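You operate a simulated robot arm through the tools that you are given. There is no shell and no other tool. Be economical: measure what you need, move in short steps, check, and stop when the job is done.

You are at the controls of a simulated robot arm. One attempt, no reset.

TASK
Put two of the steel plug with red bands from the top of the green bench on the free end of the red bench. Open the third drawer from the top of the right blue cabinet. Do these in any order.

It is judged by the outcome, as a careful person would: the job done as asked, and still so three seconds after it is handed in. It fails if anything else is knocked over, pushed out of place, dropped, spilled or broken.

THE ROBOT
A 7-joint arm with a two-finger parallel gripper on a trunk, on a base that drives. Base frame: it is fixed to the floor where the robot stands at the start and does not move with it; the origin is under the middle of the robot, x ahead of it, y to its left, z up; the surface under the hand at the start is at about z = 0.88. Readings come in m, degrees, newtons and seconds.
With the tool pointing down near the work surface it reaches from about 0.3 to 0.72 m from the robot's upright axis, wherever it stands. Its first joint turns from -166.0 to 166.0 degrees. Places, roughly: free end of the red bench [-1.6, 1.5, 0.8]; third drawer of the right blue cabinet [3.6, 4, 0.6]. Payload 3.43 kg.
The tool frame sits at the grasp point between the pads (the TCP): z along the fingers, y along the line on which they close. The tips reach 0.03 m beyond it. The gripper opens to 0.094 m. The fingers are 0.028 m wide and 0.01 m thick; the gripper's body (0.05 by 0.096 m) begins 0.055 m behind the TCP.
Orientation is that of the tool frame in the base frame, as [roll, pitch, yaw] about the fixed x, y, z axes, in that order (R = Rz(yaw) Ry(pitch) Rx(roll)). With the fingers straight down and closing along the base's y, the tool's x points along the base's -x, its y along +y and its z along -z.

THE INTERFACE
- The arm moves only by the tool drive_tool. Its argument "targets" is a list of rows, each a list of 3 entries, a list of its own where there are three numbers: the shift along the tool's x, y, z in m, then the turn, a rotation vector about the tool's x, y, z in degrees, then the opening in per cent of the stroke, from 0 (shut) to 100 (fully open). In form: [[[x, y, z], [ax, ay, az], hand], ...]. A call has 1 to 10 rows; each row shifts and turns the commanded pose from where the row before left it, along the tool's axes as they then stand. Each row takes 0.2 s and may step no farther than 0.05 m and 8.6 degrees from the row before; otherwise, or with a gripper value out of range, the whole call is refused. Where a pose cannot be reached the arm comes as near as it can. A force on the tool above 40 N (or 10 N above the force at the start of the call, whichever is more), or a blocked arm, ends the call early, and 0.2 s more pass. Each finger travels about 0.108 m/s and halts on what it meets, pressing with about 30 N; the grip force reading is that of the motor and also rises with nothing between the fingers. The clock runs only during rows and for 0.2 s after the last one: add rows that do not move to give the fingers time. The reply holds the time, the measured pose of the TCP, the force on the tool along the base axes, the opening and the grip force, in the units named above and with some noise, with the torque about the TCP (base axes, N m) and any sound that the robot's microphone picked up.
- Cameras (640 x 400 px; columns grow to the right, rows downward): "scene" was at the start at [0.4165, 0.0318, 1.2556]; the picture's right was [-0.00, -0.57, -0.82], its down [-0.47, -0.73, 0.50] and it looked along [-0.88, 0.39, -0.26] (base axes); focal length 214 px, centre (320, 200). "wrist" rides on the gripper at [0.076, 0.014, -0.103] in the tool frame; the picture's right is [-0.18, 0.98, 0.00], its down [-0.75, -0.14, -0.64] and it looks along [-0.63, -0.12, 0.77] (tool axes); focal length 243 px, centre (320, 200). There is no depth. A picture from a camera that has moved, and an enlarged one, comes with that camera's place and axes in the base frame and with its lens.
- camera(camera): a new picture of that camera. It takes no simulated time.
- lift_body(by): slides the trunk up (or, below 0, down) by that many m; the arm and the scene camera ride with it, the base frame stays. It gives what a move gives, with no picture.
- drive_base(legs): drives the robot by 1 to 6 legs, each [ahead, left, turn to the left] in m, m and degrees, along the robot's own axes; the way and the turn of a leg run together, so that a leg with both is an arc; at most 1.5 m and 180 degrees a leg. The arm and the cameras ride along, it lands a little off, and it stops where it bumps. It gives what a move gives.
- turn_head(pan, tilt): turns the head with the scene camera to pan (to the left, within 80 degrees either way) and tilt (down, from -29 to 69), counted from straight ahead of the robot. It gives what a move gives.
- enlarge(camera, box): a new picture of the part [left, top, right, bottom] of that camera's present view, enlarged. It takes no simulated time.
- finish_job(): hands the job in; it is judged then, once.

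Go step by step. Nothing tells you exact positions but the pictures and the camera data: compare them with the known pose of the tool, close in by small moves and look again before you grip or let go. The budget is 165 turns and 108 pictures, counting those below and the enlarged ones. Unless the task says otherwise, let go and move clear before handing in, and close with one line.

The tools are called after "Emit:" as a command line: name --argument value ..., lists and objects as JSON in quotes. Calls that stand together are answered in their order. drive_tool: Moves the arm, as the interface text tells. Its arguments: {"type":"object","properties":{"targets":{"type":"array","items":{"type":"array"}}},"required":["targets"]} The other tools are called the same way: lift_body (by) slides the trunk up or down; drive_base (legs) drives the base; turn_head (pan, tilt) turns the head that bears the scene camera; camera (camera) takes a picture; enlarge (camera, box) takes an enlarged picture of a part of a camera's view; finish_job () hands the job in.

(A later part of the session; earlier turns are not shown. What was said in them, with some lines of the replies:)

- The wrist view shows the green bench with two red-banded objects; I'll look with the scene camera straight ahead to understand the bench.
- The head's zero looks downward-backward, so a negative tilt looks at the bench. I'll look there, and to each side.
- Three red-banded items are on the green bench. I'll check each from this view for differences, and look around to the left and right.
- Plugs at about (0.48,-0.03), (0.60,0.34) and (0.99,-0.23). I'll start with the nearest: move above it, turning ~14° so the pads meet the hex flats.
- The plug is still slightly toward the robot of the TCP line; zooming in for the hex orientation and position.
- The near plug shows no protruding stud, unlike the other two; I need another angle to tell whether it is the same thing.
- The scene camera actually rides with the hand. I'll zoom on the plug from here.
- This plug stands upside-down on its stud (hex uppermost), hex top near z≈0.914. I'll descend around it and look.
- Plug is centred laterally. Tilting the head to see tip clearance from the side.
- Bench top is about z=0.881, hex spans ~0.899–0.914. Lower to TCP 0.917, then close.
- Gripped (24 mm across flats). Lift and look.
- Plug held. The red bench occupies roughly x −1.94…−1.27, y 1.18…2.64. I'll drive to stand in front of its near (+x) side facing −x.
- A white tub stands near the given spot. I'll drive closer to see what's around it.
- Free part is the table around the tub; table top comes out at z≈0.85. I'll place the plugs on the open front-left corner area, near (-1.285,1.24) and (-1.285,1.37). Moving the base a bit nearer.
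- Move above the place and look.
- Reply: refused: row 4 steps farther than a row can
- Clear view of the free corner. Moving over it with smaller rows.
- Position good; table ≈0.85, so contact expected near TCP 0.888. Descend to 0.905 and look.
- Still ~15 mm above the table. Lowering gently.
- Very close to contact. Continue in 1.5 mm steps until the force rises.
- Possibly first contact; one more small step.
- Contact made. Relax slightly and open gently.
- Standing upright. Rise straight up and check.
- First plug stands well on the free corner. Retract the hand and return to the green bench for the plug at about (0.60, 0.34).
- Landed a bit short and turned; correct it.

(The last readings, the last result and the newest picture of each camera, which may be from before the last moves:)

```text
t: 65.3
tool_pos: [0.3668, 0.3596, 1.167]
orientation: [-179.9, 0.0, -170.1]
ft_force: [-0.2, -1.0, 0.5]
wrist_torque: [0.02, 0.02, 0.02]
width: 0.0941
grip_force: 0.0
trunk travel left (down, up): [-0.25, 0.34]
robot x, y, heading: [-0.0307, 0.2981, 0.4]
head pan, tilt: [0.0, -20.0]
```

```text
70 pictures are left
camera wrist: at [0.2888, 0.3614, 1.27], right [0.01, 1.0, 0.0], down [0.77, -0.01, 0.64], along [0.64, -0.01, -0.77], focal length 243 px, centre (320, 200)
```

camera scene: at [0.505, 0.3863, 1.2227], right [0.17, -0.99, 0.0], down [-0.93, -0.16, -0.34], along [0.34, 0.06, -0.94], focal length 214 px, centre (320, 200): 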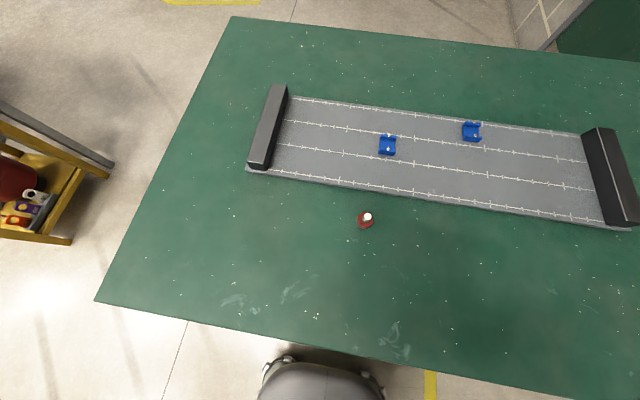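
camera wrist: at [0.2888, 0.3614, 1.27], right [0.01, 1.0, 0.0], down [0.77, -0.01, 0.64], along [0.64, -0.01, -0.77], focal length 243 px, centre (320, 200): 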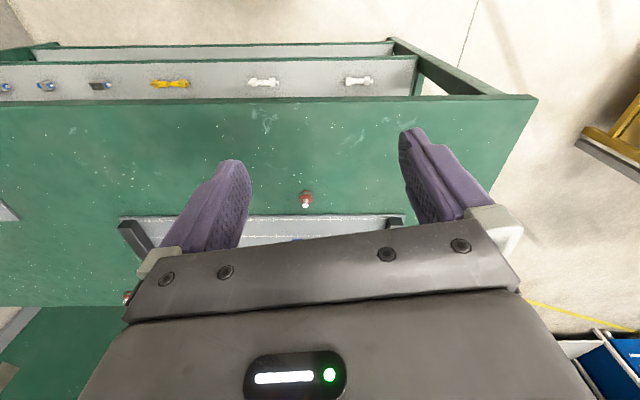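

Plug at about (0.594,0.329), with the grey plate behind it. Move above it.

Emit:
drive_tool --targets '[[[-0.045, 0.0, 0.01], [0, 0, 0], 100], [[-0.045, 0.0, 0.01], [0, 0, 0], 100], [[-0.045, 0.0, 0.01], [0, 0, 0], 100], [[-0.045, 0.0, 0.01], [0, 0, 0], 100], [[-0.035, 0, 0.03], [0, 0, 0], 100], [[0, -0.03, 0.04], [0, 0, 0], 100], [[0, -0.04, 0.03], [0, 0, 0], 100]]'

Emit:
camera --camera "wrist"

Emit:
enlarge --camera "wrist" --box '[268, 100, 396, 180]'

```text
t: 67.0
tool_pos: [0.5946, 0.3277, 1.0286]
orientation: [179.9, 0.0, -170.3]
ft_force: [-0.5, 0.1, -1.1]
wrist_torque: [0.01, -0.01, 0.02]
width: 0.0939
grip_force: 0.1
trunk travel left (down, up): [-0.25, 0.34]
robot x, y, heading: [-0.0314, 0.295, 0.1]
head pan, tilt: [0.0, -20.0]
```

```text
69 pictures are left
camera wrist: at [0.5159, 0.3296, 1.1333], right [0.02, 1.0, 0.0], down [0.77, -0.01, 0.64], along [0.64, -0.01, -0.77], focal length 243 px, centre (320, 200)
```

wrist: 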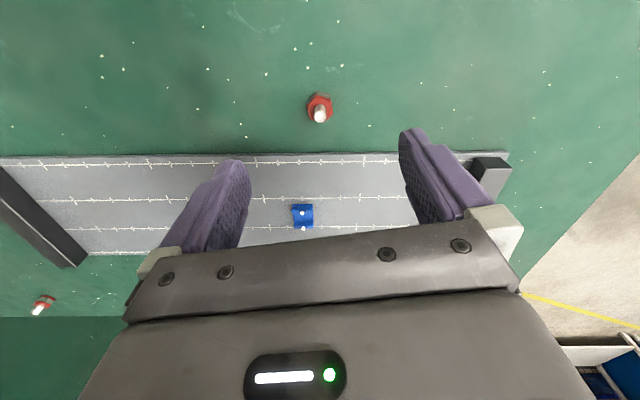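

```text
5.00 times, centred on (332, 140) of wrist
camera zoom: at [0.5159, 0.3296, 1.1333], right [0.02, 1.0, 0.0], down [0.77, -0.01, 0.64], along [0.64, -0.01, -0.77], focal length 1213 px, centre (260, 500)
```

zoom: 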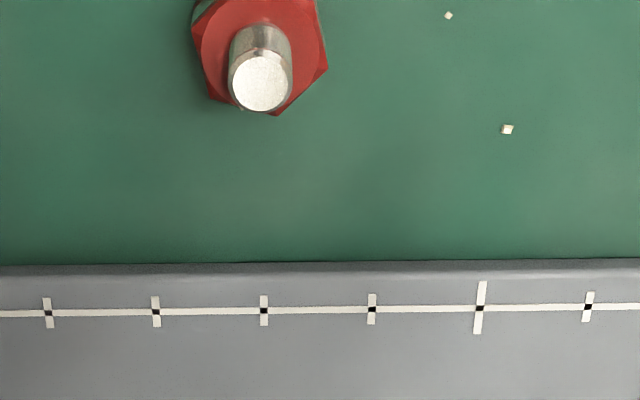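

Closing axis already matches the flats; plug center ≈(0.598,0.328). Descend.

Emit:
drive_tool --targets '[[[-0.0035, 0, 0.04], [0, 0, 0], 100], [[0, 0, 0.04], [0, 0, 0], 100], [[0, 0, 0.02], [0, 0, 0], 100], [[0, 0, 0], [0, 0, 0], 100]]'

Emit:
camera --camera "wrist"

```text
t: 68.0
tool_pos: [0.593, 0.3278, 0.9261]
orientation: [180.0, 0.0, -170.2]
ft_force: [-0.7, 0.3, 0.4]
wrist_torque: [-0.01, 0.04, 0.01]
width: 0.0939
grip_force: 0.0
trunk travel left (down, up): [-0.25, 0.34]
robot x, y, heading: [-0.0308, 0.2976, 0.3]
head pan, tilt: [0.0, -20.0]
```

```text
67 pictures are left
camera wrist: at [0.5158, 0.3285, 1.0305], right [0.01, 1.0, 0.0], down [0.77, -0.01, 0.64], along [0.64, -0.01, -0.77], focal length 243 px, centre (320, 200)
```

wrist: 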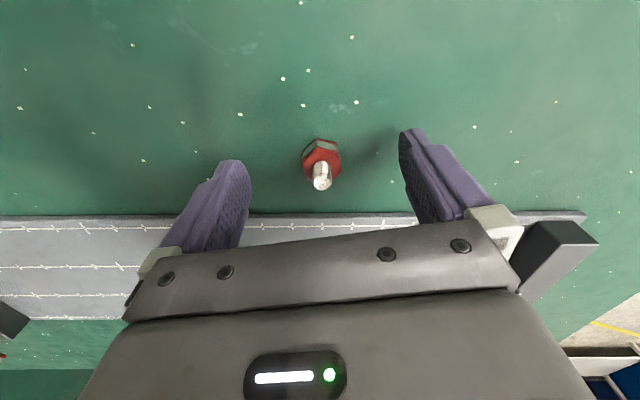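

Emit:
drive_tool --targets '[[[-0.004, 0, 0.011], [0, 0, 0], 100], [[0, 0, 0], [0, 0, 0], 60], [[0, 0, 0], [0, 0, 0], 35], [[0, 0, 0], [0, 0, 0], 20], [[0, 0, 0], [0, 0, 0], 10], [[0, 0, 0], [0, 0, 0], 0], [[0, 0, 0], [0, 0, 0], 0]]'

Emit:
camera --camera "wrist"

```text
t: 69.5
tool_pos: [0.5983, 0.3292, 0.9158]
orientation: [180.0, 0.1, -170.3]
ft_force: [-1.0, 0.5, 0.1]
wrist_torque: [0.01, 0.01, 0.01]
width: 0.0229
grip_force: 30.4
trunk travel left (down, up): [-0.25, 0.34]
robot x, y, heading: [-0.0286, 0.3014, 0.2]
head pan, tilt: [0.0, -20.0]
```

```text
66 pictures are left
camera wrist: at [0.5208, 0.3296, 1.0189], right [0.01, 1.0, 0.0], down [0.77, -0.01, 0.64], along [0.64, -0.01, -0.77], focal length 243 px, centre (320, 200)
```

wrist: 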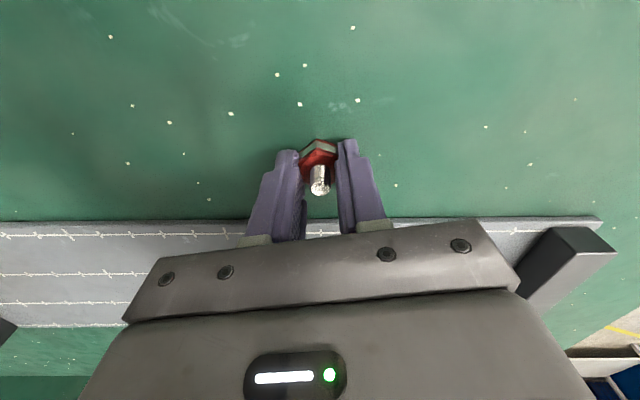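

Gripped. Lift, retract and look at the held plug.

Emit:
drive_tool --targets '[[[0, 0, -0.02], [0, 0, 0], 0], [[0, 0, -0.04], [0, 0, 0], 0], [[0.01, 0, -0.045], [0, 0, 0], 0], [[0.02, 0, -0.045], [0, 0, 0], 0], [[0.03, 0, -0.04], [0, 0, 0], 0], [[0.03, 0, -0.035], [0, 0, 0], 0], [[0.04, 0, -0.03], [0, 0, 0], 0], [[0.04, 0, 0], [0, 0, 0], 0], [[0.04, 0, 0], [0, 0, 0], 0]]'

Emit:
camera --camera "wrist"

```text
t: 71.5
tool_pos: [0.3889, 0.2926, 1.1713]
orientation: [180.0, 0.1, -170.1]
ft_force: [-0.4, 0.8, -1.0]
wrist_torque: [-0.01, 0.0, 0.0]
width: 0.0231
grip_force: 30.5
trunk travel left (down, up): [-0.25, 0.34]
robot x, y, heading: [-0.0252, 0.3025, 0.4]
head pan, tilt: [0.0, -20.0]
```

```text
65 pictures are left
camera wrist: at [0.3121, 0.2945, 1.2747], right [0.01, 1.0, 0.0], down [0.77, -0.01, 0.64], along [0.64, -0.01, -0.77], focal length 243 px, centre (320, 200)
```

wrist: 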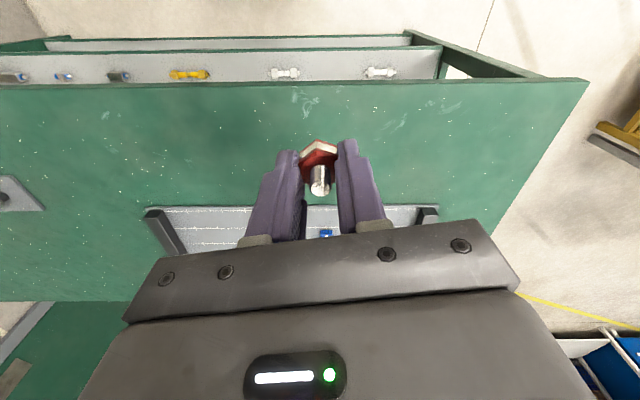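

Drive back to the red bench, stopping short to check.

Emit:
drive_base --legs '[[-0.25, 0, 0], [0, 0, 90], [1.1, 0, 0], [0, 0, 90]]'

```text
t: 86.4
tool_pos: [-0.7204, 1.4109, 1.1707]
orientation: [180.0, 0.0, 11.5]
ft_force: [-0.1, 1.2, -1.7]
wrist_torque: [0.01, 0.02, 0.04]
width: 0.023
grip_force: 30.3
trunk travel left (down, up): [-0.25, 0.34]
robot x, y, heading: [-0.2986, 1.4205, -178.1]
head pan, tilt: [0.0, -20.0]
```

Emit:
drive_base --legs '[[0, 0, -1.9], [0.47, 0, 0]]'

Emit:
camera --camera "scene"

Emit:
camera --camera "wrist"

```text
t: 89.5
tool_pos: [-1.1902, 1.4368, 1.1706]
orientation: [-179.9, -0.2, 8.5]
ft_force: [0.1, -0.3, -0.7]
wrist_torque: [-0.03, -0.01, 0.0]
width: 0.0234
grip_force: 30.0
trunk travel left (down, up): [-0.25, 0.34]
robot x, y, heading: [-0.7679, 1.4233, 179.1]
head pan, tilt: [0.0, -20.0]
```

```text
64 pictures are left
camera scene: at [-1.3277, 1.4193, 1.2268], right [-0.15, 0.99, 0.0], down [0.93, 0.14, -0.34], along [-0.34, -0.05, -0.94], focal length 214 px, centre (320, 200)
```

scene: 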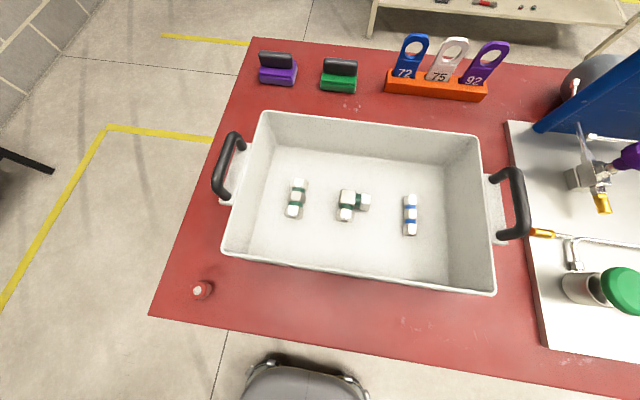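

```text
63 pictures are left
camera wrist: at [-1.1141, 1.4344, 1.2741], right [-0.04, -1.0, 0.0], down [-0.77, 0.03, 0.64], along [-0.64, 0.02, -0.77], focal length 243 px, centre (320, 200)
```

wrist: 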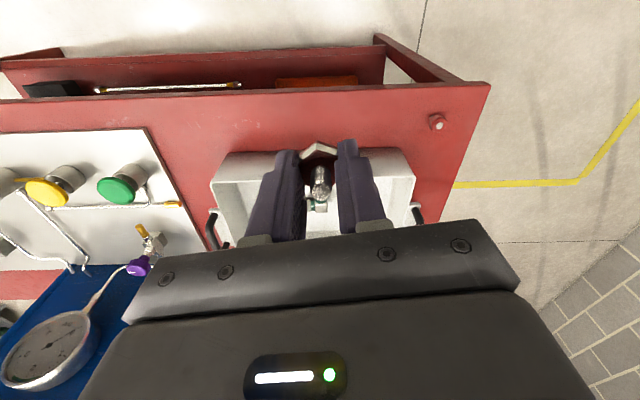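

First plug still stands. I'll tuck the head (tilt 60) and set the second plug at about (-1.282, 1.39) in front of the tub.

Emit:
turn_head --pan 0 --tilt 60

Emit:
drive_tool --targets '[[[-0.025, 0.008, 0.02], [0, 0, 0], 0], [[-0.025, 0.008, 0.03], [0, 0, 0], 0], [[-0.024, 0.008, 0.03], [0, 0, 0], 0], [[-0.024, 0.009, 0.03], [0, 0, 0], 0], [[0, 0, 0.04], [0, 0, 0], 0], [[0, 0, 0.04], [0, 0, 0], 0]]'

Emit:
camera --camera "wrist"

```text
t: 91.1
tool_pos: [-1.1901, 1.4375, 1.17]
orientation: [-179.9, 0.1, 8.4]
ft_force: [0.1, 0.2, 0.0]
wrist_torque: [0.0, 0.04, 0.0]
width: 0.0231
grip_force: 30.0
trunk travel left (down, up): [-0.25, 0.34]
robot x, y, heading: [-0.7692, 1.4287, 178.7]
head pan, tilt: [0.0, 60.0]
```

```text
t: 92.5
tool_pos: [-1.2803, 1.3892, 0.9816]
orientation: [179.9, 0.0, 8.5]
ft_force: [-0.5, -0.1, -1.0]
wrist_torque: [-0.01, 0.0, 0.0]
width: 0.0228
grip_force: 30.0
trunk travel left (down, up): [-0.25, 0.34]
robot x, y, heading: [-0.7731, 1.426, 179.1]
head pan, tilt: [0.0, 60.0]
```

```text
62 pictures are left
camera wrist: at [-1.2043, 1.3875, 1.0844], right [-0.04, -1.0, 0.0], down [-0.77, 0.03, 0.64], along [-0.64, 0.02, -0.77], focal length 243 px, centre (320, 200)
```

wrist: 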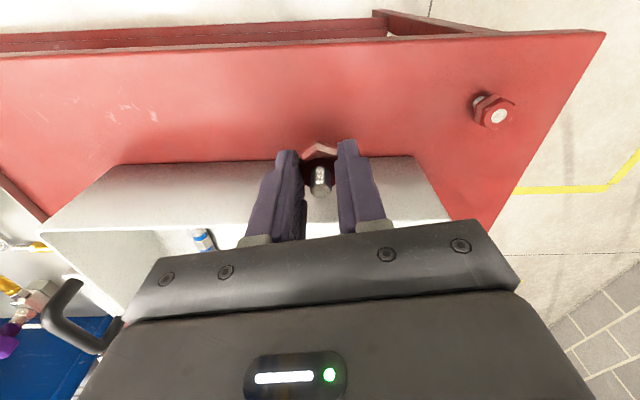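

Emit:
drive_tool --targets '[[[0, 0, 0.035], [0, 0, 0], 0], [[0, 0, 0.035], [0, 0, 0], 0]]'

Emit:
camera --camera "wrist"

```text
t: 93.1
tool_pos: [-1.2812, 1.3911, 0.9115]
orientation: [180.0, 0.0, 8.5]
ft_force: [-0.5, -0.5, -0.5]
wrist_torque: [0.0, 0.0, 0.03]
width: 0.0227
grip_force: 29.8
trunk travel left (down, up): [-0.25, 0.34]
robot x, y, heading: [-0.7703, 1.426, 179.0]
head pan, tilt: [0.0, 60.0]
```

```text
61 pictures are left
camera wrist: at [-1.204, 1.3882, 1.0145], right [-0.04, -1.0, 0.0], down [-0.77, 0.03, 0.64], along [-0.64, 0.02, -0.77], focal length 243 px, centre (320, 200)
```

wrist: 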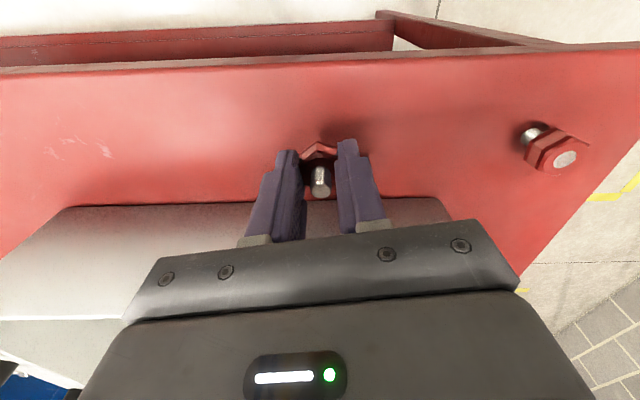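

Good clearance. Lower in small steps to contact (expected near 0.885).

Emit:
drive_tool --targets '[[[0, 0, 0.012], [0, 0, 0], 0], [[0, 0, 0.008], [0, 0, 0], 0]]'

Emit:
drive_tool --targets '[[[0, 0, 0.0015], [0, 0, 0], 0]]'

Emit:
drive_tool --targets '[[[0, 0, 0.0015], [0, 0, 0], 0]]'

```text
t: 93.7
tool_pos: [-1.2822, 1.39, 0.891]
orientation: [180.0, 0.0, 8.5]
ft_force: [-0.4, -0.9, -1.4]
wrist_torque: [-0.03, -0.02, 0.0]
width: 0.0232
grip_force: 30.4
trunk travel left (down, up): [-0.25, 0.34]
robot x, y, heading: [-0.7721, 1.4242, 178.7]
head pan, tilt: [0.0, 60.0]
```

```text
t: 94.1
tool_pos: [-1.2806, 1.3892, 0.8892]
orientation: [179.9, 0.0, 8.5]
ft_force: [-0.1, -0.3, 0.3]
wrist_torque: [0.01, -0.03, 0.02]
width: 0.0229
grip_force: 30.2
trunk travel left (down, up): [-0.25, 0.34]
robot x, y, heading: [-0.7718, 1.425, 179.2]
head pan, tilt: [0.0, 60.0]
```

```text
t: 94.5
tool_pos: [-1.2807, 1.3905, 0.8877]
orientation: [-180.0, 0.0, 8.4]
ft_force: [-0.2, -0.6, 0.0]
wrist_torque: [0.02, -0.02, 0.0]
width: 0.023
grip_force: 30.1
trunk travel left (down, up): [-0.25, 0.34]
robot x, y, heading: [-0.7702, 1.4197, 179.0]
head pan, tilt: [0.0, 60.0]
```

Emit:
drive_tool --targets '[[[0, 0, 0.001], [0, 0, 0], 0]]'

Emit:
drive_tool --targets '[[[0, 0, 0.001], [0, 0, 0], 0]]'

Emit:
drive_tool --targets '[[[0, 0, 0.001], [0, 0, 0], 0]]'

```text
t: 94.9
tool_pos: [-1.2811, 1.3901, 0.8863]
orientation: [180.0, 0.0, 8.5]
ft_force: [-0.4, 0.3, -0.5]
wrist_torque: [0.0, -0.02, -0.02]
width: 0.023
grip_force: 29.7
trunk travel left (down, up): [-0.25, 0.34]
robot x, y, heading: [-0.7698, 1.4221, 179.2]
head pan, tilt: [0.0, 60.0]
```

```text
t: 95.3
tool_pos: [-1.2801, 1.3888, 0.8857]
orientation: [-179.9, 0.0, 8.4]
ft_force: [-0.1, 0.6, -0.4]
wrist_torque: [0.01, 0.01, 0.0]
width: 0.0233
grip_force: 30.0
trunk travel left (down, up): [-0.25, 0.34]
robot x, y, heading: [-0.7679, 1.4201, 178.9]
head pan, tilt: [0.0, 60.0]
```

```text
t: 95.7
tool_pos: [-1.2811, 1.3908, 0.8843]
orientation: [-180.0, 0.2, 8.5]
ft_force: [2.5, -1.5, 6.5]
wrist_torque: [0.05, 0.09, 0.03]
width: 0.023
grip_force: 29.5
trunk travel left (down, up): [-0.25, 0.34]
robot x, y, heading: [-0.7672, 1.4236, 179.1]
head pan, tilt: [0.0, 60.0]
```

Contact. Open gently and rise.

Emit:
drive_tool --targets '[[[0, 0, 0], [0, 0, 0], 26], [[0, 0, 0], [0, 0, 0], 30], [[0, 0, 0], [0, 0, 0], 38], [[0, 0, 0], [0, 0, 0], 50], [[0, 0, 0], [0, 0, 0], 65], [[0, 0, -0.02], [0, 0, 0], 65], [[0, 0, -0.04], [0, 0, 0], 65], [[0, 0, -0.05], [0, 0, 0], 65], [[0, 0, -0.05], [0, 0, 0], 65], [[0, 0, -0.05], [0, 0, 0], 65]]'

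Emit:
camera --camera "wrist"

```text
t: 97.9
tool_pos: [-1.2813, 1.3933, 1.0933]
orientation: [180.0, 0.0, 8.5]
ft_force: [-0.4, 0.1, -0.6]
wrist_torque: [0.01, -0.02, -0.04]
width: 0.0611
grip_force: 0.1
trunk travel left (down, up): [-0.25, 0.34]
robot x, y, heading: [-0.768, 1.4239, 178.8]
head pan, tilt: [0.0, 60.0]
```

```text
60 pictures are left
camera wrist: at [-1.2039, 1.3895, 1.1974], right [-0.04, -1.0, 0.0], down [-0.77, 0.03, 0.64], along [-0.64, 0.02, -0.77], focal length 243 px, centre (320, 200)
```

wrist: 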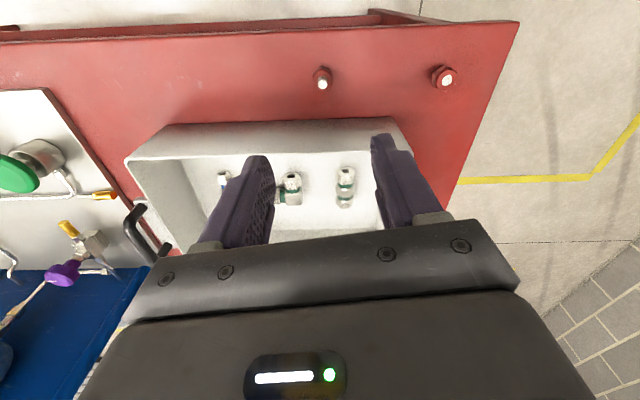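

Both plugs stand on the free end. Retract, back off, and look toward the blue cabinets.

Emit:
drive_tool --targets '[[[0.03, 0, -0.03], [0, 0, 0], 65], [[0.03, 0, -0.03], [0, 0, 0], 65], [[0.03, 0, -0.01], [0, 0, 0], 65], [[0.03, 0, 0], [0, 0, 0], 65]]'

Emit:
drive_base --legs '[[-0.6, 0, 0], [0, 0, 160]]'

Emit:
turn_head --pan 75 --tilt -29

Emit:
camera --camera "scene"

```text
t: 98.9
tool_pos: [-1.164, 1.4084, 1.1677]
orientation: [-180.0, -0.1, 8.5]
ft_force: [-0.5, 1.0, 0.8]
wrist_torque: [-0.01, 0.05, -0.01]
width: 0.061
grip_force: 0.1
trunk travel left (down, up): [-0.25, 0.34]
robot x, y, heading: [-0.7725, 1.424, 178.9]
head pan, tilt: [0.0, 60.0]
```

```text
t: 109.0
tool_pos: [0.2214, 1.3143, 1.1678]
orientation: [180.0, 0.0, 172.3]
ft_force: [-0.6, 0.1, 0.4]
wrist_torque: [0.02, 0.0, 0.01]
width: 0.061
grip_force: 0.1
trunk travel left (down, up): [-0.25, 0.34]
robot x, y, heading: [-0.1614, 1.4057, -17.1]
head pan, tilt: [0.0, 60.0]
```

```text
t: 110.7
tool_pos: [0.2225, 1.3134, 1.1654]
orientation: [-180.0, 0.0, 172.5]
ft_force: [1.1, -0.3, -0.3]
wrist_torque: [-0.03, 0.0, -0.01]
width: 0.0607
grip_force: 0.0
trunk travel left (down, up): [-0.25, 0.34]
robot x, y, heading: [-0.1588, 1.4093, -17.1]
head pan, tilt: [75.0, -28.6]
```

```text
59 pictures are left
camera scene: at [0.3802, 1.3609, 1.2816], right [-0.03, -0.26, -0.97], down [-0.81, 0.57, -0.12], along [0.59, 0.78, -0.23], focal length 214 px, centre (320, 200)
```

scene: 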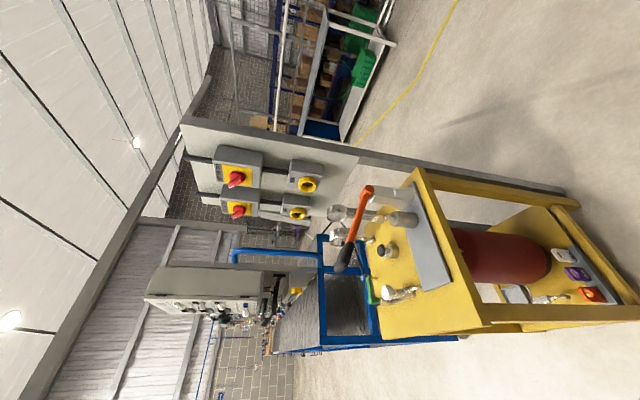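

A yellow cart and grey panel stand at y≥1.8; I'll pass between them and the green bench at y≈1.25.

Emit:
drive_base --legs '[[0, 0, 11], [1.5, 0, 0]]'

Emit:
camera --camera "scene"

```text
t: 118.8
tool_pos: [1.7318, 1.2759, 1.166]
orientation: [179.9, 0.0, -174.3]
ft_force: [0.2, -0.3, 0.7]
wrist_torque: [-0.02, 0.01, 0.01]
width: 0.061
grip_force: 0.0
trunk travel left (down, up): [-0.25, 0.34]
robot x, y, heading: [1.3337, 1.2806, -3.8]
head pan, tilt: [75.0, -28.6]
```

```text
58 pictures are left
camera scene: at [1.8754, 1.3586, 1.2816], right [0.03, -0.26, -0.97], down [-0.92, 0.37, -0.12], along [0.39, 0.89, -0.23], focal length 214 px, centre (320, 200)
```

scene: 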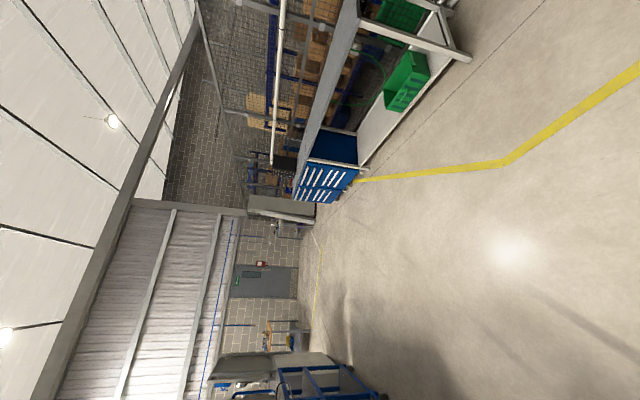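

Emit:
enlarge --camera "scene" --box '[240, 120, 400, 220]'

```text
4.00 times, centred on (320, 170) of scene
camera zoom: at [1.8754, 1.3586, 1.2816], right [0.03, -0.26, -0.97], down [-0.92, 0.37, -0.12], along [0.39, 0.89, -0.23], focal length 858 px, centre (320, 320)
```

zoom: 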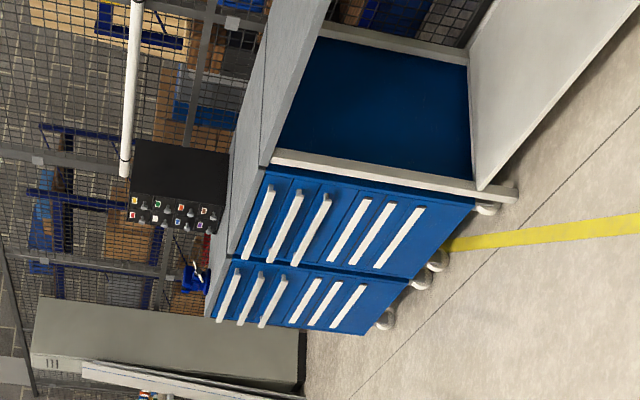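

Right cabinet's third drawer bar handle is near (3.48, ~4.1, 0.6). Path is clear; I'll drive toward a spot in front of it.

Emit:
drive_base --legs '[[0, 0, 64], [1.4, 0, 0], [1.4, 0, 0], [0, 0, -95]]'

Emit:
camera --camera "scene"

```text
t: 139.1
tool_pos: [3.0044, 3.5369, 1.1662]
orientation: [179.9, 0.0, 159.0]
ft_force: [-0.3, 0.7, -0.2]
wrist_torque: [-0.01, 0.02, -0.01]
width: 0.061
grip_force: 0.0
trunk travel left (down, up): [-0.25, 0.34]
robot x, y, heading: [2.6512, 3.7159, -30.2]
head pan, tilt: [75.0, -28.6]
```

```text
56 pictures are left
camera scene: at [3.1689, 3.5461, 1.2816], right [-0.09, -0.24, -0.97], down [-0.65, 0.75, -0.12], along [0.75, 0.62, -0.23], focal length 214 px, centre (320, 200)
```

scene: 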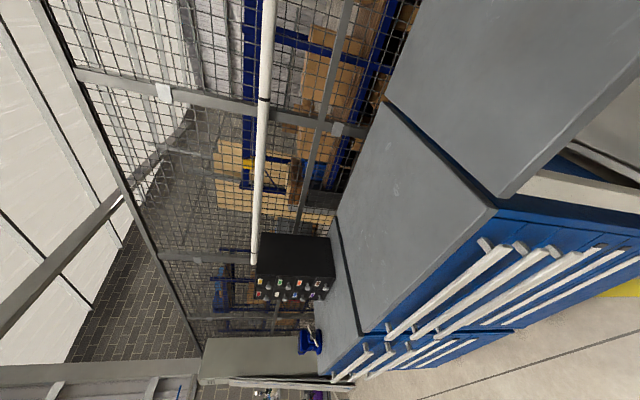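

Square up to the cabinet, a little back, then look.

Emit:
drive_base --legs '[[-0.1, 0, 0], [0, 0, 30.2], [0, 0.35, 0]]'

Emit:
turn_head --pan 0 --tilt -29

Emit:
camera --camera "scene"

```text
t: 143.6
tool_pos: [2.963, 4.1323, 1.1648]
orientation: [179.9, -0.1, -170.8]
ft_force: [0.2, 0.0, -0.2]
wrist_torque: [-0.03, -0.03, -0.02]
width: 0.0611
grip_force: 0.1
trunk travel left (down, up): [-0.25, 0.34]
robot x, y, heading: [2.5656, 4.1131, -0.3]
head pan, tilt: [75.0, -28.6]
```

```text
t: 145.0
tool_pos: [2.963, 4.1312, 1.1669]
orientation: [-180.0, 0.0, -170.9]
ft_force: [1.2, 0.5, -0.6]
wrist_torque: [0.01, 0.01, 0.0]
width: 0.0609
grip_force: 0.1
trunk travel left (down, up): [-0.25, 0.34]
robot x, y, heading: [2.5687, 4.1138, -0.4]
head pan, tilt: [0.0, -28.6]
```

```text
55 pictures are left
camera scene: at [3.1129, 4.1589, 1.232], right [0.16, -0.99, 0.0], down [-0.87, -0.14, -0.48], along [0.47, 0.08, -0.88], focal length 214 px, centre (320, 200)
```

scene: 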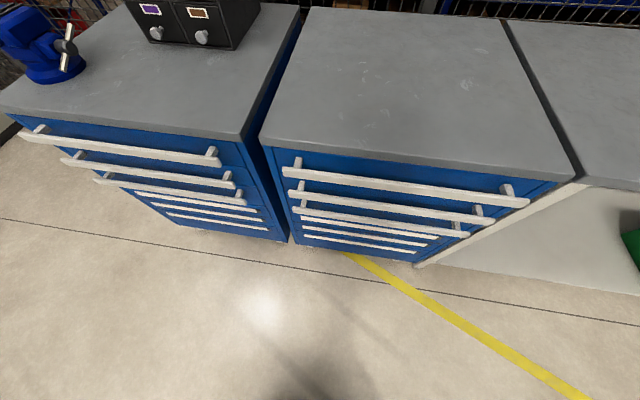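

Right cabinet in view: third handle ≈(3.38, 4.03, 0.65). Lower the trunk, then pitch the tool to horizontal in stages.

Emit:
lift_body --by -0.2

Emit:
drive_tool --targets '[[[0, 0, 0], [0, 0, 4.5], 65], [[0, 0, 0], [0, 0, 4.5], 65], [[0, 0, 0], [0, -8.5, 0], 65], [[0, 0, 0], [0, -8.5, 0], 65], [[0, 0, 0], [0, -8.5, 0], 65], [[0, 0, 0], [0, -8.5, 0], 65], [[0, 0, 0], [0, -8.5, 0], 65], [[0, 0, 0], [0, -8.5, 0], 65]]'

```text
t: 147.2
tool_pos: [2.9632, 4.1334, 0.9673]
orientation: [-180.0, 0.0, -170.8]
ft_force: [0.0, -0.8, -0.1]
wrist_torque: [-0.01, 0.01, 0.04]
width: 0.0611
grip_force: 0.1
trunk travel left (down, up): [-0.05, 0.54]
robot x, y, heading: [2.5685, 4.1128, -0.2]
head pan, tilt: [0.0, -28.6]
```

```text
t: 149.0
tool_pos: [3.0129, 4.1362, 0.9754]
orientation: [-179.7, 47.5, -179.9]
ft_force: [0.4, -0.8, -0.1]
wrist_torque: [0.06, 0.02, 0.03]
width: 0.0609
grip_force: 0.1
out of reach, approached as far as the arm can: row 6, 7, 8
trunk travel left (down, up): [-0.05, 0.54]
robot x, y, heading: [2.5694, 4.1128, -0.5]
head pan, tilt: [0.0, -28.6]
```

Extend forward a bit, then continue pitching.

Emit:
drive_tool --targets '[[[-0.027, 0, 0.0295], [0, 0, 0], 65], [[-0.027, 0, 0.0295], [0, 0, 0], 65], [[-0.027, 0, 0.0295], [0, 0, 0], 65], [[0, 0, 0], [0, -8.5, 0], 65], [[0, 0, 0], [0, -8.5, 0], 65], [[0, 0, 0], [0, -8.5, 0], 65], [[0, 0, 0], [0, -8.5, 0], 65], [[0, 0, 0], [0, -5, 0], 65]]'

```text
t: 150.8
tool_pos: [3.1311, 4.1346, 0.9758]
orientation: [-174.4, 86.6, -174.6]
ft_force: [-0.2, 0.2, -1.0]
wrist_torque: [-0.01, -0.02, -0.02]
width: 0.061
grip_force: 0.1
trunk travel left (down, up): [-0.05, 0.54]
robot x, y, heading: [2.5687, 4.1119, -0.4]
head pan, tilt: [0.0, -28.6]
```

Emit:
drive_tool --targets '[[[0, 0, 0], [0, -3.4, 0], 65], [[0, 0, 0], [0, 0, 8.5], 65], [[0, 0, 0], [0, 0, 8.5], 65], [[0, 0, 0], [0, 0, 8.5], 65], [[0, 0, 0], [0, 0, 8.5], 65], [[0, 0, 0], [0, 0, 8.5], 65], [[0, 0, 0], [0, 0, 8.5], 65], [[0, 0, 0], [0, 0, 8.5], 65], [[0, 0, 0], [0, 0, 8.5], 65], [[0, 0, 0], [0, 0, 8.5], 65]]'

Emit:
camera --camera "wrist"

```text
t: 153.0
tool_pos: [3.1319, 4.135, 0.9755]
orientation: [90.1, 13.7, 89.8]
ft_force: [0.0, 0.9, 0.7]
wrist_torque: [0.0, -0.01, -0.03]
width: 0.0612
grip_force: 0.0
trunk travel left (down, up): [-0.05, 0.54]
robot x, y, heading: [2.5687, 4.1152, -0.0]
head pan, tilt: [0.0, -28.6]
```

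```text
54 pictures are left
camera wrist: at [3.029, 4.2127, 0.9716], right [0.0, 0.05, 1.0], down [-0.64, -0.76, 0.04], along [0.76, -0.64, 0.03], focal length 243 px, centre (320, 200)
```

wrist: 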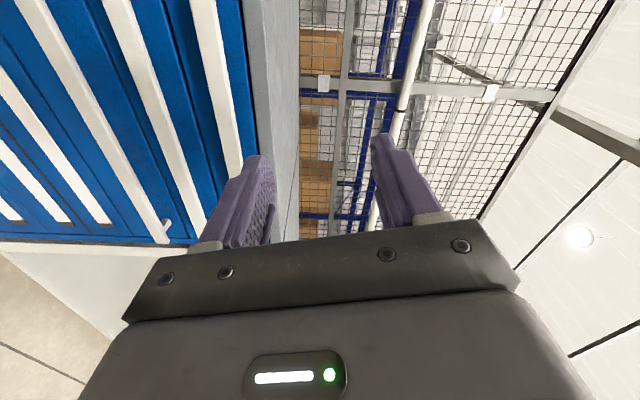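

Finish the roll, and lower to the third handle's height.

Emit:
drive_tool --targets '[[[0, 0, 0], [0, 0, 7], 65], [[0, 0, 0], [0, 0, 6.7], 65], [[0, -0.05, 0], [0, 0, 0], 65], [[0, -0.05, 0], [0, 0, 0], 65], [[0, -0.05, 0], [0, 0, 0], 65], [[0, -0.05, 0], [0, 0, 0], 65], [[0, -0.05, 0], [0, 0, 0], 65], [[0, -0.04, 0], [0, 0, 0], 65]]'

Emit:
camera --camera "wrist"

```text
t: 154.8
tool_pos: [3.1339, 4.1348, 0.6837]
orientation: [90.0, 0.1, 89.8]
ft_force: [-0.2, -0.1, -0.2]
wrist_torque: [0.02, 0.0, -0.01]
width: 0.0613
grip_force: 0.1
trunk travel left (down, up): [-0.05, 0.54]
robot x, y, heading: [2.5665, 4.1112, -0.2]
head pan, tilt: [0.0, -28.6]
```

```text
53 pictures are left
camera wrist: at [3.0308, 4.2118, 0.6992], right [0.0, -0.18, 0.98], down [-0.64, -0.75, -0.14], along [0.76, -0.63, -0.12], focal length 243 px, centre (320, 200)
```

wrist: 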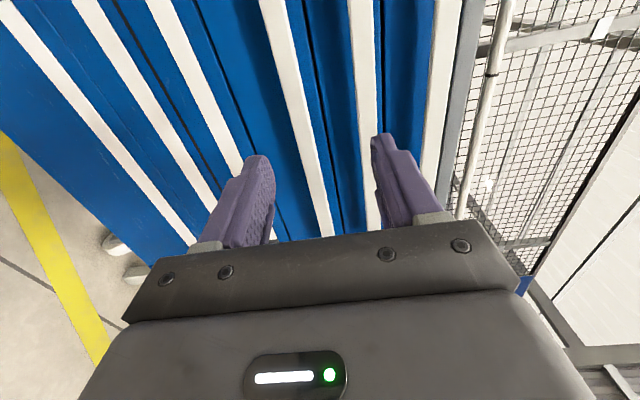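

The third bar from the top lies between the fingers, at about z=0.637. Lower the trunk 0.047 and strafe right 0.1 to its middle, then look.

Emit:
lift_body --by -0.047

Emit:
drive_base --legs '[[0.0, -0.1, 0]]'

Emit:
camera --camera "wrist"

```text
t: 155.7
tool_pos: [3.1325, 4.135, 0.6373]
orientation: [90.1, 0.2, 89.7]
ft_force: [-0.6, -0.1, 0.0]
wrist_torque: [-0.01, 0.03, -0.01]
width: 0.0612
grip_force: 0.1
trunk travel left (down, up): [-0.003, 0.587]
robot x, y, heading: [2.5672, 4.1109, -0.3]
head pan, tilt: [0.0, -28.6]
```

```text
t: 156.8
tool_pos: [3.1322, 4.0309, 0.6383]
orientation: [90.1, 0.0, 89.7]
ft_force: [-0.5, 0.0, 0.3]
wrist_torque: [0.01, -0.02, -0.03]
width: 0.0614
grip_force: 0.1
trunk travel left (down, up): [-0.003, 0.587]
robot x, y, heading: [2.5674, 4.0096, -0.4]
head pan, tilt: [0.0, -28.6]
```

```text
52 pictures are left
camera wrist: at [3.0302, 4.1089, 0.6525], right [0.0, -0.18, 0.98], down [-0.65, -0.75, -0.14], along [0.76, -0.64, -0.12], focal length 243 px, centre (320, 200)
```

wrist: 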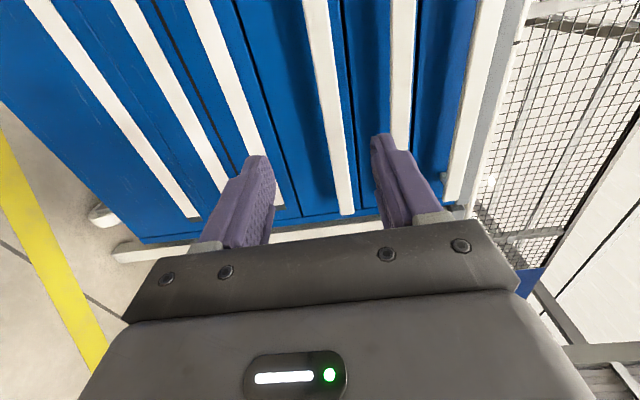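

Aligned; the bar is at x≈3.383, z≈0.636. Drive ahead 0.18 and look.

Emit:
drive_base --legs '[[0.17, 0, 0.4]]'

Emit:
camera --camera "wrist"

Emit:
camera --camera "scene"

```text
t: 158.3
tool_pos: [3.3021, 4.0382, 0.6368]
orientation: [90.0, 0.1, 90.4]
ft_force: [0.8, -0.2, 0.1]
wrist_torque: [-0.03, 0.07, -0.02]
width: 0.0611
grip_force: 0.0
trunk travel left (down, up): [-0.003, 0.587]
robot x, y, heading: [2.7368, 4.01, 0.1]
head pan, tilt: [0.0, -28.6]
```

```text
51 pictures are left
camera wrist: at [3.1993, 4.1139, 0.6526], right [0.0, -0.18, 0.98], down [-0.64, -0.76, -0.14], along [0.77, -0.63, -0.12], focal length 243 px, centre (320, 200)
```

wrist: 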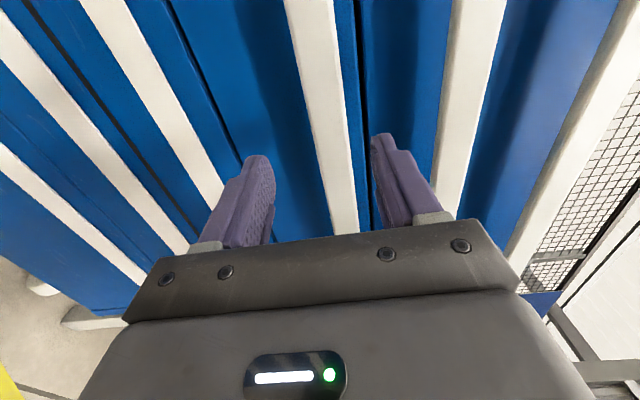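

```text
50 pictures are left
camera scene: at [3.2418, 3.8904, 0.64], right [0.0, 0.0, -1.0], down [0.47, 0.88, 0.0], along [0.88, -0.47, 0.0], focal length 214 px, centre (320, 200)
```

scene: 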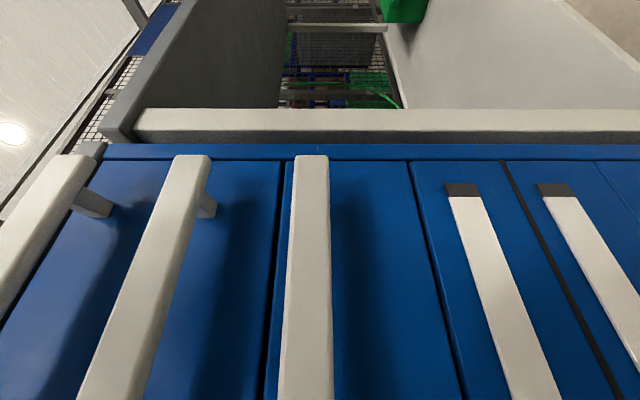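

Third drawer confirmed by the side view (bar 3 on the third panel). Nudge up 6 mm and forward 4 cm, then look.

Emit:
drive_tool --targets '[[[0, 0.006, 0.01], [0, 0, 0], 65], [[0, 0, 0.015], [0, 0, 0], 65], [[0, 0, 0.015], [0, 0, 0], 65]]'

Emit:
camera --camera "wrist"

Emit:
turn_head --pan 0 --tilt 20

Emit:
camera --camera "scene"

```text
t: 159.1
tool_pos: [3.3406, 4.041, 0.6408]
orientation: [90.1, 0.1, 90.3]
ft_force: [-0.3, 0.1, 0.7]
wrist_torque: [-0.02, 0.0, 0.02]
width: 0.0609
grip_force: 0.1
trunk travel left (down, up): [-0.003, 0.587]
robot x, y, heading: [2.7378, 4.0094, 0.2]
head pan, tilt: [0.0, -28.6]
```

```text
49 pictures are left
camera wrist: at [3.2377, 4.116, 0.6576], right [0.0, -0.18, 0.98], down [-0.64, -0.76, -0.14], along [0.77, -0.63, -0.12], focal length 243 px, centre (320, 200)
```

wrist: 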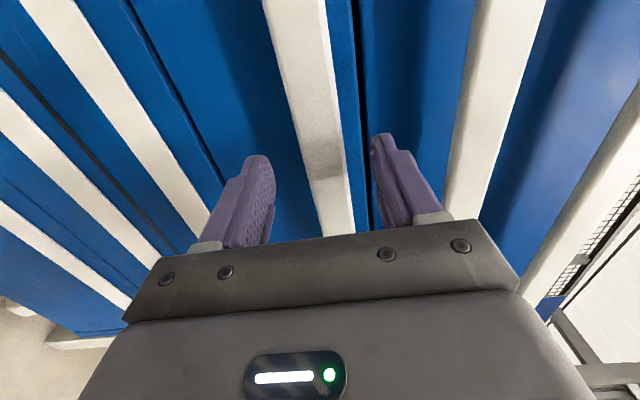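

```text
t: 160.3
tool_pos: [3.3403, 4.0408, 0.6419]
orientation: [90.1, 0.1, 90.4]
ft_force: [0.0, -0.2, 0.0]
wrist_torque: [-0.01, 0.03, 0.01]
width: 0.0611
grip_force: 0.1
trunk travel left (down, up): [-0.003, 0.587]
robot x, y, heading: [2.7354, 4.01, 0.2]
head pan, tilt: [0.0, 20.0]
```

```text
48 pictures are left
camera scene: at [3.3056, 3.9649, 0.6448], right [0.0, 0.0, -1.0], down [-0.35, 0.94, 0.0], along [0.94, 0.35, 0.0], focal length 214 px, centre (320, 200)
```

scene: 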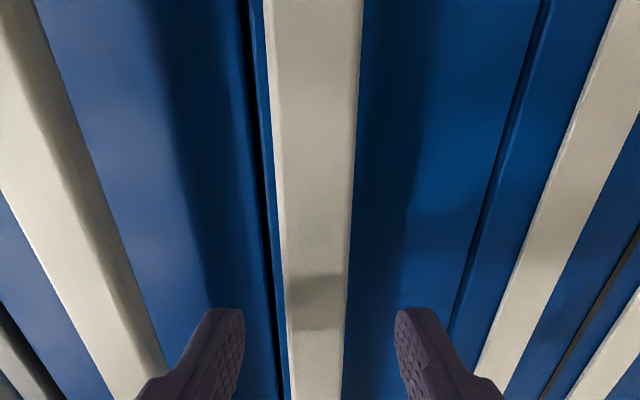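

Bar is centred between the fingers. Advance ~2.5 cm and check.

Emit:
drive_tool --targets '[[[0, 0.002, 0.01], [0, 0, 0], 65], [[0, 0, 0.01], [0, 0, 0], 65], [[0, 0, 0.006], [0, 0, 0], 65]]'

Emit:
camera --camera "wrist"

Emit:
camera --camera "scene"

```text
t: 161.1
tool_pos: [3.368, 4.039, 0.6451]
orientation: [90.0, 0.1, 90.5]
ft_force: [0.0, 0.1, 0.5]
wrist_torque: [-0.01, 0.01, 0.0]
width: 0.061
grip_force: 0.0
trunk travel left (down, up): [-0.003, 0.587]
robot x, y, heading: [2.7399, 4.0076, 0.0]
head pan, tilt: [0.0, 20.0]
```

```text
47 pictures are left
camera wrist: at [3.2646, 4.1145, 0.6602], right [0.0, -0.18, 0.98], down [-0.64, -0.76, -0.14], along [0.77, -0.63, -0.12], focal length 243 px, centre (320, 200)
```

wrist: 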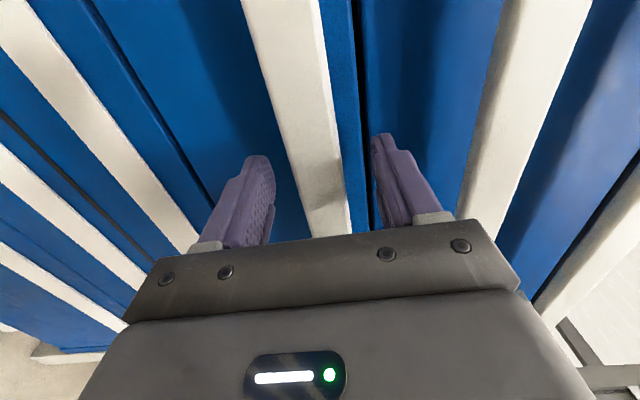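

```text
46 pictures are left
camera scene: at [3.3328, 3.9635, 0.6475], right [0.0, 0.0, -1.0], down [-0.35, 0.94, 0.0], along [0.94, 0.35, 0.0], focal length 214 px, centre (320, 200)
```

scene: 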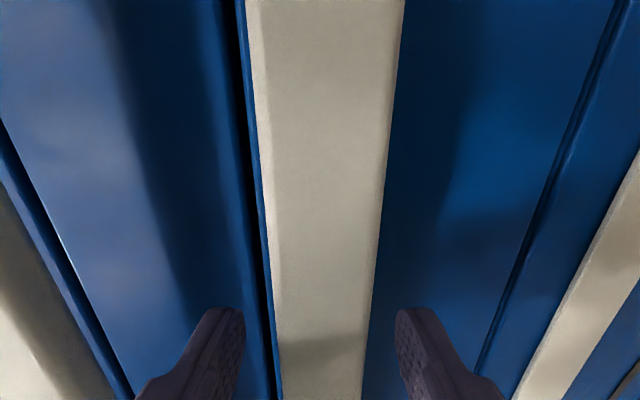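

Tips are ~2 cm past the bar's front face (x≈3.376). Close on it.

Emit:
drive_tool --targets '[[[0, 0, 0], [0, 0, 0], 45], [[0, 0, 0], [0, 0, 0], 32], [[0, 0, 0], [0, 0, 0], 22], [[0, 0, 0], [0, 0, 0], 10], [[0, 0, 0], [0, 0, 0], 0], [[0, 0, 0], [0, 0, 0], 0]]'

Emit:
camera --camera "wrist"

```text
t: 162.5
tool_pos: [3.368, 4.0393, 0.6441]
orientation: [90.2, 0.1, 90.5]
ft_force: [-0.6, 0.3, -7.9]
wrist_torque: [0.97, -0.19, -0.12]
width: 0.0276
grip_force: 45.2
trunk travel left (down, up): [-0.003, 0.587]
robot x, y, heading: [2.7368, 4.0081, 0.3]
head pan, tilt: [0.0, 20.0]
```

```text
45 pictures are left
camera wrist: at [3.2646, 4.1145, 0.6597], right [0.0, -0.18, 0.98], down [-0.64, -0.76, -0.14], along [0.77, -0.63, -0.12], focal length 243 px, centre (320, 200)
```

wrist: 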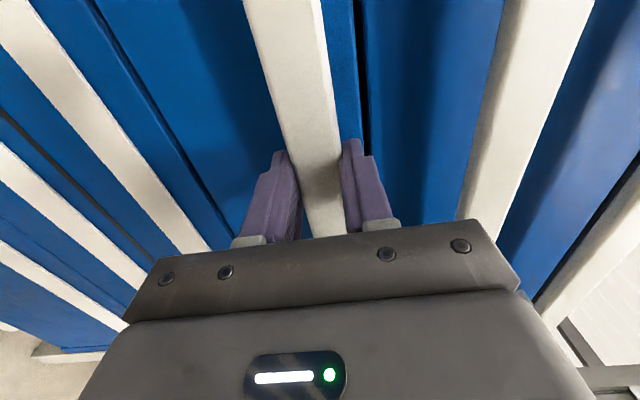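

Bar gripped. Pull gently with the arm.

Emit:
drive_tool --targets '[[[0, 0, -0.01], [0, 0, 0], 0], [[0, 0, -0.015], [0, 0, 0], 0], [[0, 0, -0.02], [0, 0, 0], 0], [[0, 0, -0.02], [0, 0, 0], 0]]'

Emit:
camera --camera "wrist"

```text
t: 163.5
tool_pos: [3.3041, 4.0386, 0.6451]
orientation: [90.4, 0.1, 90.2]
ft_force: [-1.6, -11.0, -11.7]
wrist_torque: [1.21, 0.03, -0.01]
width: 0.0276
grip_force: 45.1
trunk travel left (down, up): [-0.003, 0.587]
robot x, y, heading: [2.7357, 4.0126, 0.6]
head pan, tilt: [0.0, 20.0]
```

```text
44 pictures are left
camera wrist: at [3.2005, 4.1149, 0.6599], right [0.01, -0.18, 0.98], down [-0.64, -0.76, -0.14], along [0.77, -0.63, -0.12], focal length 243 px, centre (320, 200)
```

wrist: 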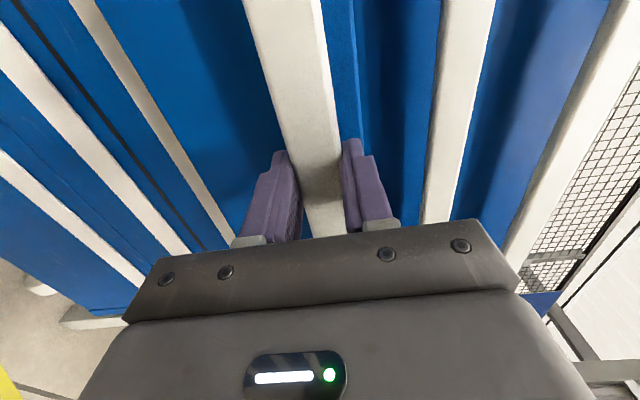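

The drawer is sliding out. Continue by backing the base.

Emit:
drive_base --legs '[[-0.12, 0, 0]]'

```text
t: 164.7
tool_pos: [3.1859, 4.0402, 0.6446]
orientation: [90.3, 0.1, 90.5]
ft_force: [-1.8, -29.8, -19.6]
wrist_torque: [0.69, -0.08, -0.11]
width: 0.0277
grip_force: 45.0
trunk travel left (down, up): [-0.003, 0.587]
robot x, y, heading: [2.6173, 4.0075, 0.5]
head pan, tilt: [0.0, 20.0]
```

Side load has built up; relieve it by small offsets, then pull on.

Emit:
drive_tool --targets '[[[-0.003, -0.001, -0.01], [0, 0, 0], 0], [[-0.003, -0.001, -0.02], [0, 0, 0], 0], [[0, 0, -0.02], [0, 0, 0], 0]]'

```text
t: 165.5
tool_pos: [3.1344, 4.0392, 0.6442]
orientation: [90.2, 0.1, 90.9]
ft_force: [-2.0, 32.2, 4.0]
wrist_torque: [0.97, -0.27, 1.09]
width: 0.0276
grip_force: 44.5
trunk travel left (down, up): [-0.003, 0.587]
robot x, y, heading: [2.619, 4.0078, 0.6]
head pan, tilt: [0.0, 20.0]
```

Emit:
drive_tool --targets '[[[0.003, 0, -0.01], [0, 0, 0], 0], [[0, 0, -0.02], [0, 0, 0], 0], [[0, 0, -0.02], [0, 0, 0], 0]]'

Emit:
camera --camera "wrist"

```text
t: 166.3
tool_pos: [3.0858, 4.0381, 0.6445]
orientation: [90.5, 0.3, 90.6]
ft_force: [-2.6, 36.6, -15.0]
wrist_torque: [1.36, -0.23, 0.59]
width: 0.0278
grip_force: 45.1
trunk travel left (down, up): [-0.003, 0.587]
robot x, y, heading: [2.62, 4.0084, 0.8]
head pan, tilt: [0.0, 20.0]
```

```text
43 pictures are left
camera wrist: at [2.982, 4.1135, 0.6602], right [0.01, -0.18, 0.98], down [-0.63, -0.76, -0.13], along [0.77, -0.62, -0.12], focal length 243 px, centre (320, 200)
```

wrist: 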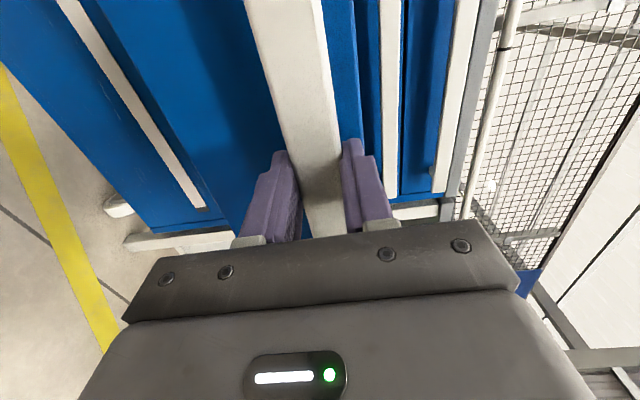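

Open ~0.28 m and sliding freely. Relieve side load and open a bit further.

Emit:
drive_tool --targets '[[[0.004, -0.001, 0], [0, 0, 0], 0]]'

Emit:
drive_base --legs '[[-0.1, 0, 0]]'

```text
t: 166.7
tool_pos: [3.0859, 4.0386, 0.6441]
orientation: [90.2, 0.4, 90.3]
ft_force: [0.0, 14.5, -6.0]
wrist_torque: [1.09, -0.37, 1.41]
width: 0.0278
grip_force: 45.4
trunk travel left (down, up): [-0.003, 0.587]
robot x, y, heading: [2.6171, 4.008, 0.4]
head pan, tilt: [0.0, 20.0]
```

```text
t: 167.8
tool_pos: [2.9868, 4.0371, 0.6433]
orientation: [90.2, 0.2, 90.2]
ft_force: [17.5, 7.8, -4.7]
wrist_torque: [1.03, -0.36, 0.31]
width: 0.028
grip_force: 45.1
trunk travel left (down, up): [-0.003, 0.587]
robot x, y, heading: [2.5184, 4.006, 0.2]
head pan, tilt: [0.0, 20.0]
```

Now ~0.38 m open and meeting its stop. Release slowly and back straight away.

Emit:
drive_tool --targets '[[[0, 0, 0.002], [0, 0, 0], 0], [[0, 0, 0], [0, 0, 0], 32], [[0, 0, 0], [0, 0, 0], 45], [[0, 0, 0], [0, 0, 0], 65], [[0, 0, 0], [0, 0, 0], 65]]'

Emit:
drive_base --legs '[[-0.35, 0, 0]]'

Emit:
camera --camera "wrist"

Emit:
turn_head --pan 0 --tilt -10

Emit:
camera --camera "scene"

```text
t: 169.1
tool_pos: [2.9896, 4.039, 0.6439]
orientation: [90.1, 0.1, 90.3]
ft_force: [0.2, -0.1, -0.3]
wrist_torque: [0.0, -0.01, 0.0]
width: 0.0611
grip_force: 0.0
trunk travel left (down, up): [-0.003, 0.587]
robot x, y, heading: [2.5135, 4.0074, 0.6]
head pan, tilt: [0.0, 20.0]
```

```text
t: 171.3
tool_pos: [2.6357, 4.0357, 0.6437]
orientation: [90.1, 0.2, 90.2]
ft_force: [0.0, 1.2, 0.4]
wrist_torque: [-0.01, -0.01, -0.01]
width: 0.0608
grip_force: 0.1
trunk travel left (down, up): [-0.003, 0.587]
robot x, y, heading: [2.1657, 4.0061, 0.2]
head pan, tilt: [0.0, 20.0]
```

```text
42 pictures are left
camera wrist: at [2.5333, 4.112, 0.6597], right [0.0, -0.18, 0.98], down [-0.64, -0.76, -0.14], along [0.77, -0.63, -0.12], focal length 243 px, centre (320, 200)
```

wrist: 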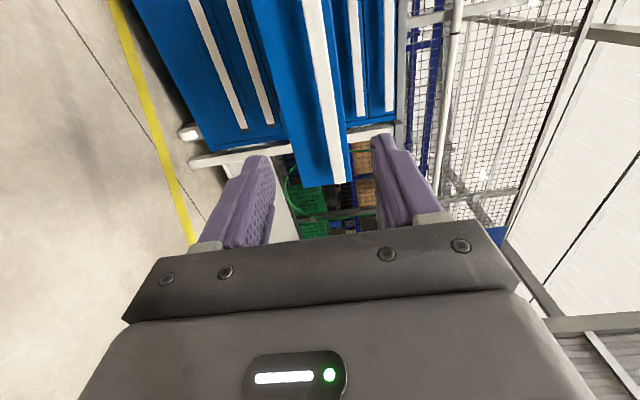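

```text
t: 172.3
tool_pos: [2.6377, 4.0366, 0.6453]
orientation: [90.1, 0.2, 90.2]
ft_force: [0.5, -0.6, -0.5]
wrist_torque: [0.02, 0.02, -0.02]
width: 0.0611
grip_force: 0.1
trunk travel left (down, up): [-0.003, 0.587]
robot x, y, heading: [2.1673, 4.0076, 0.3]
head pan, tilt: [0.0, -10.0]
```

```text
41 pictures are left
camera scene: at [2.5924, 3.9134, 0.6475], right [0.0, 0.0, -1.0], down [0.17, 0.99, 0.0], along [0.99, -0.17, 0.0], focal length 214 px, centre (320, 200)
```

scene: 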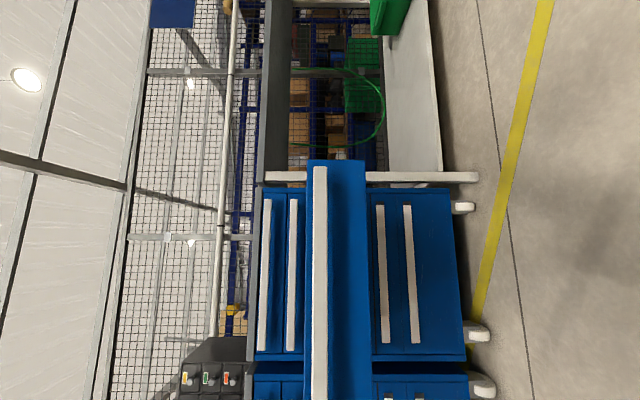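

The third drawer of the right cabinet is fully out, with two closed drawers above it. Both plugs were left standing on the red bench and the gripper is clear, so I'm handing in.

Emit:
finish_job

```text
The job is handed in.
```

Both red-banded steel plugs are standing on the free end of the red bench, in front of the tub, and the third drawer of the right blue cabinet is open about 0.38 m, to its stop.
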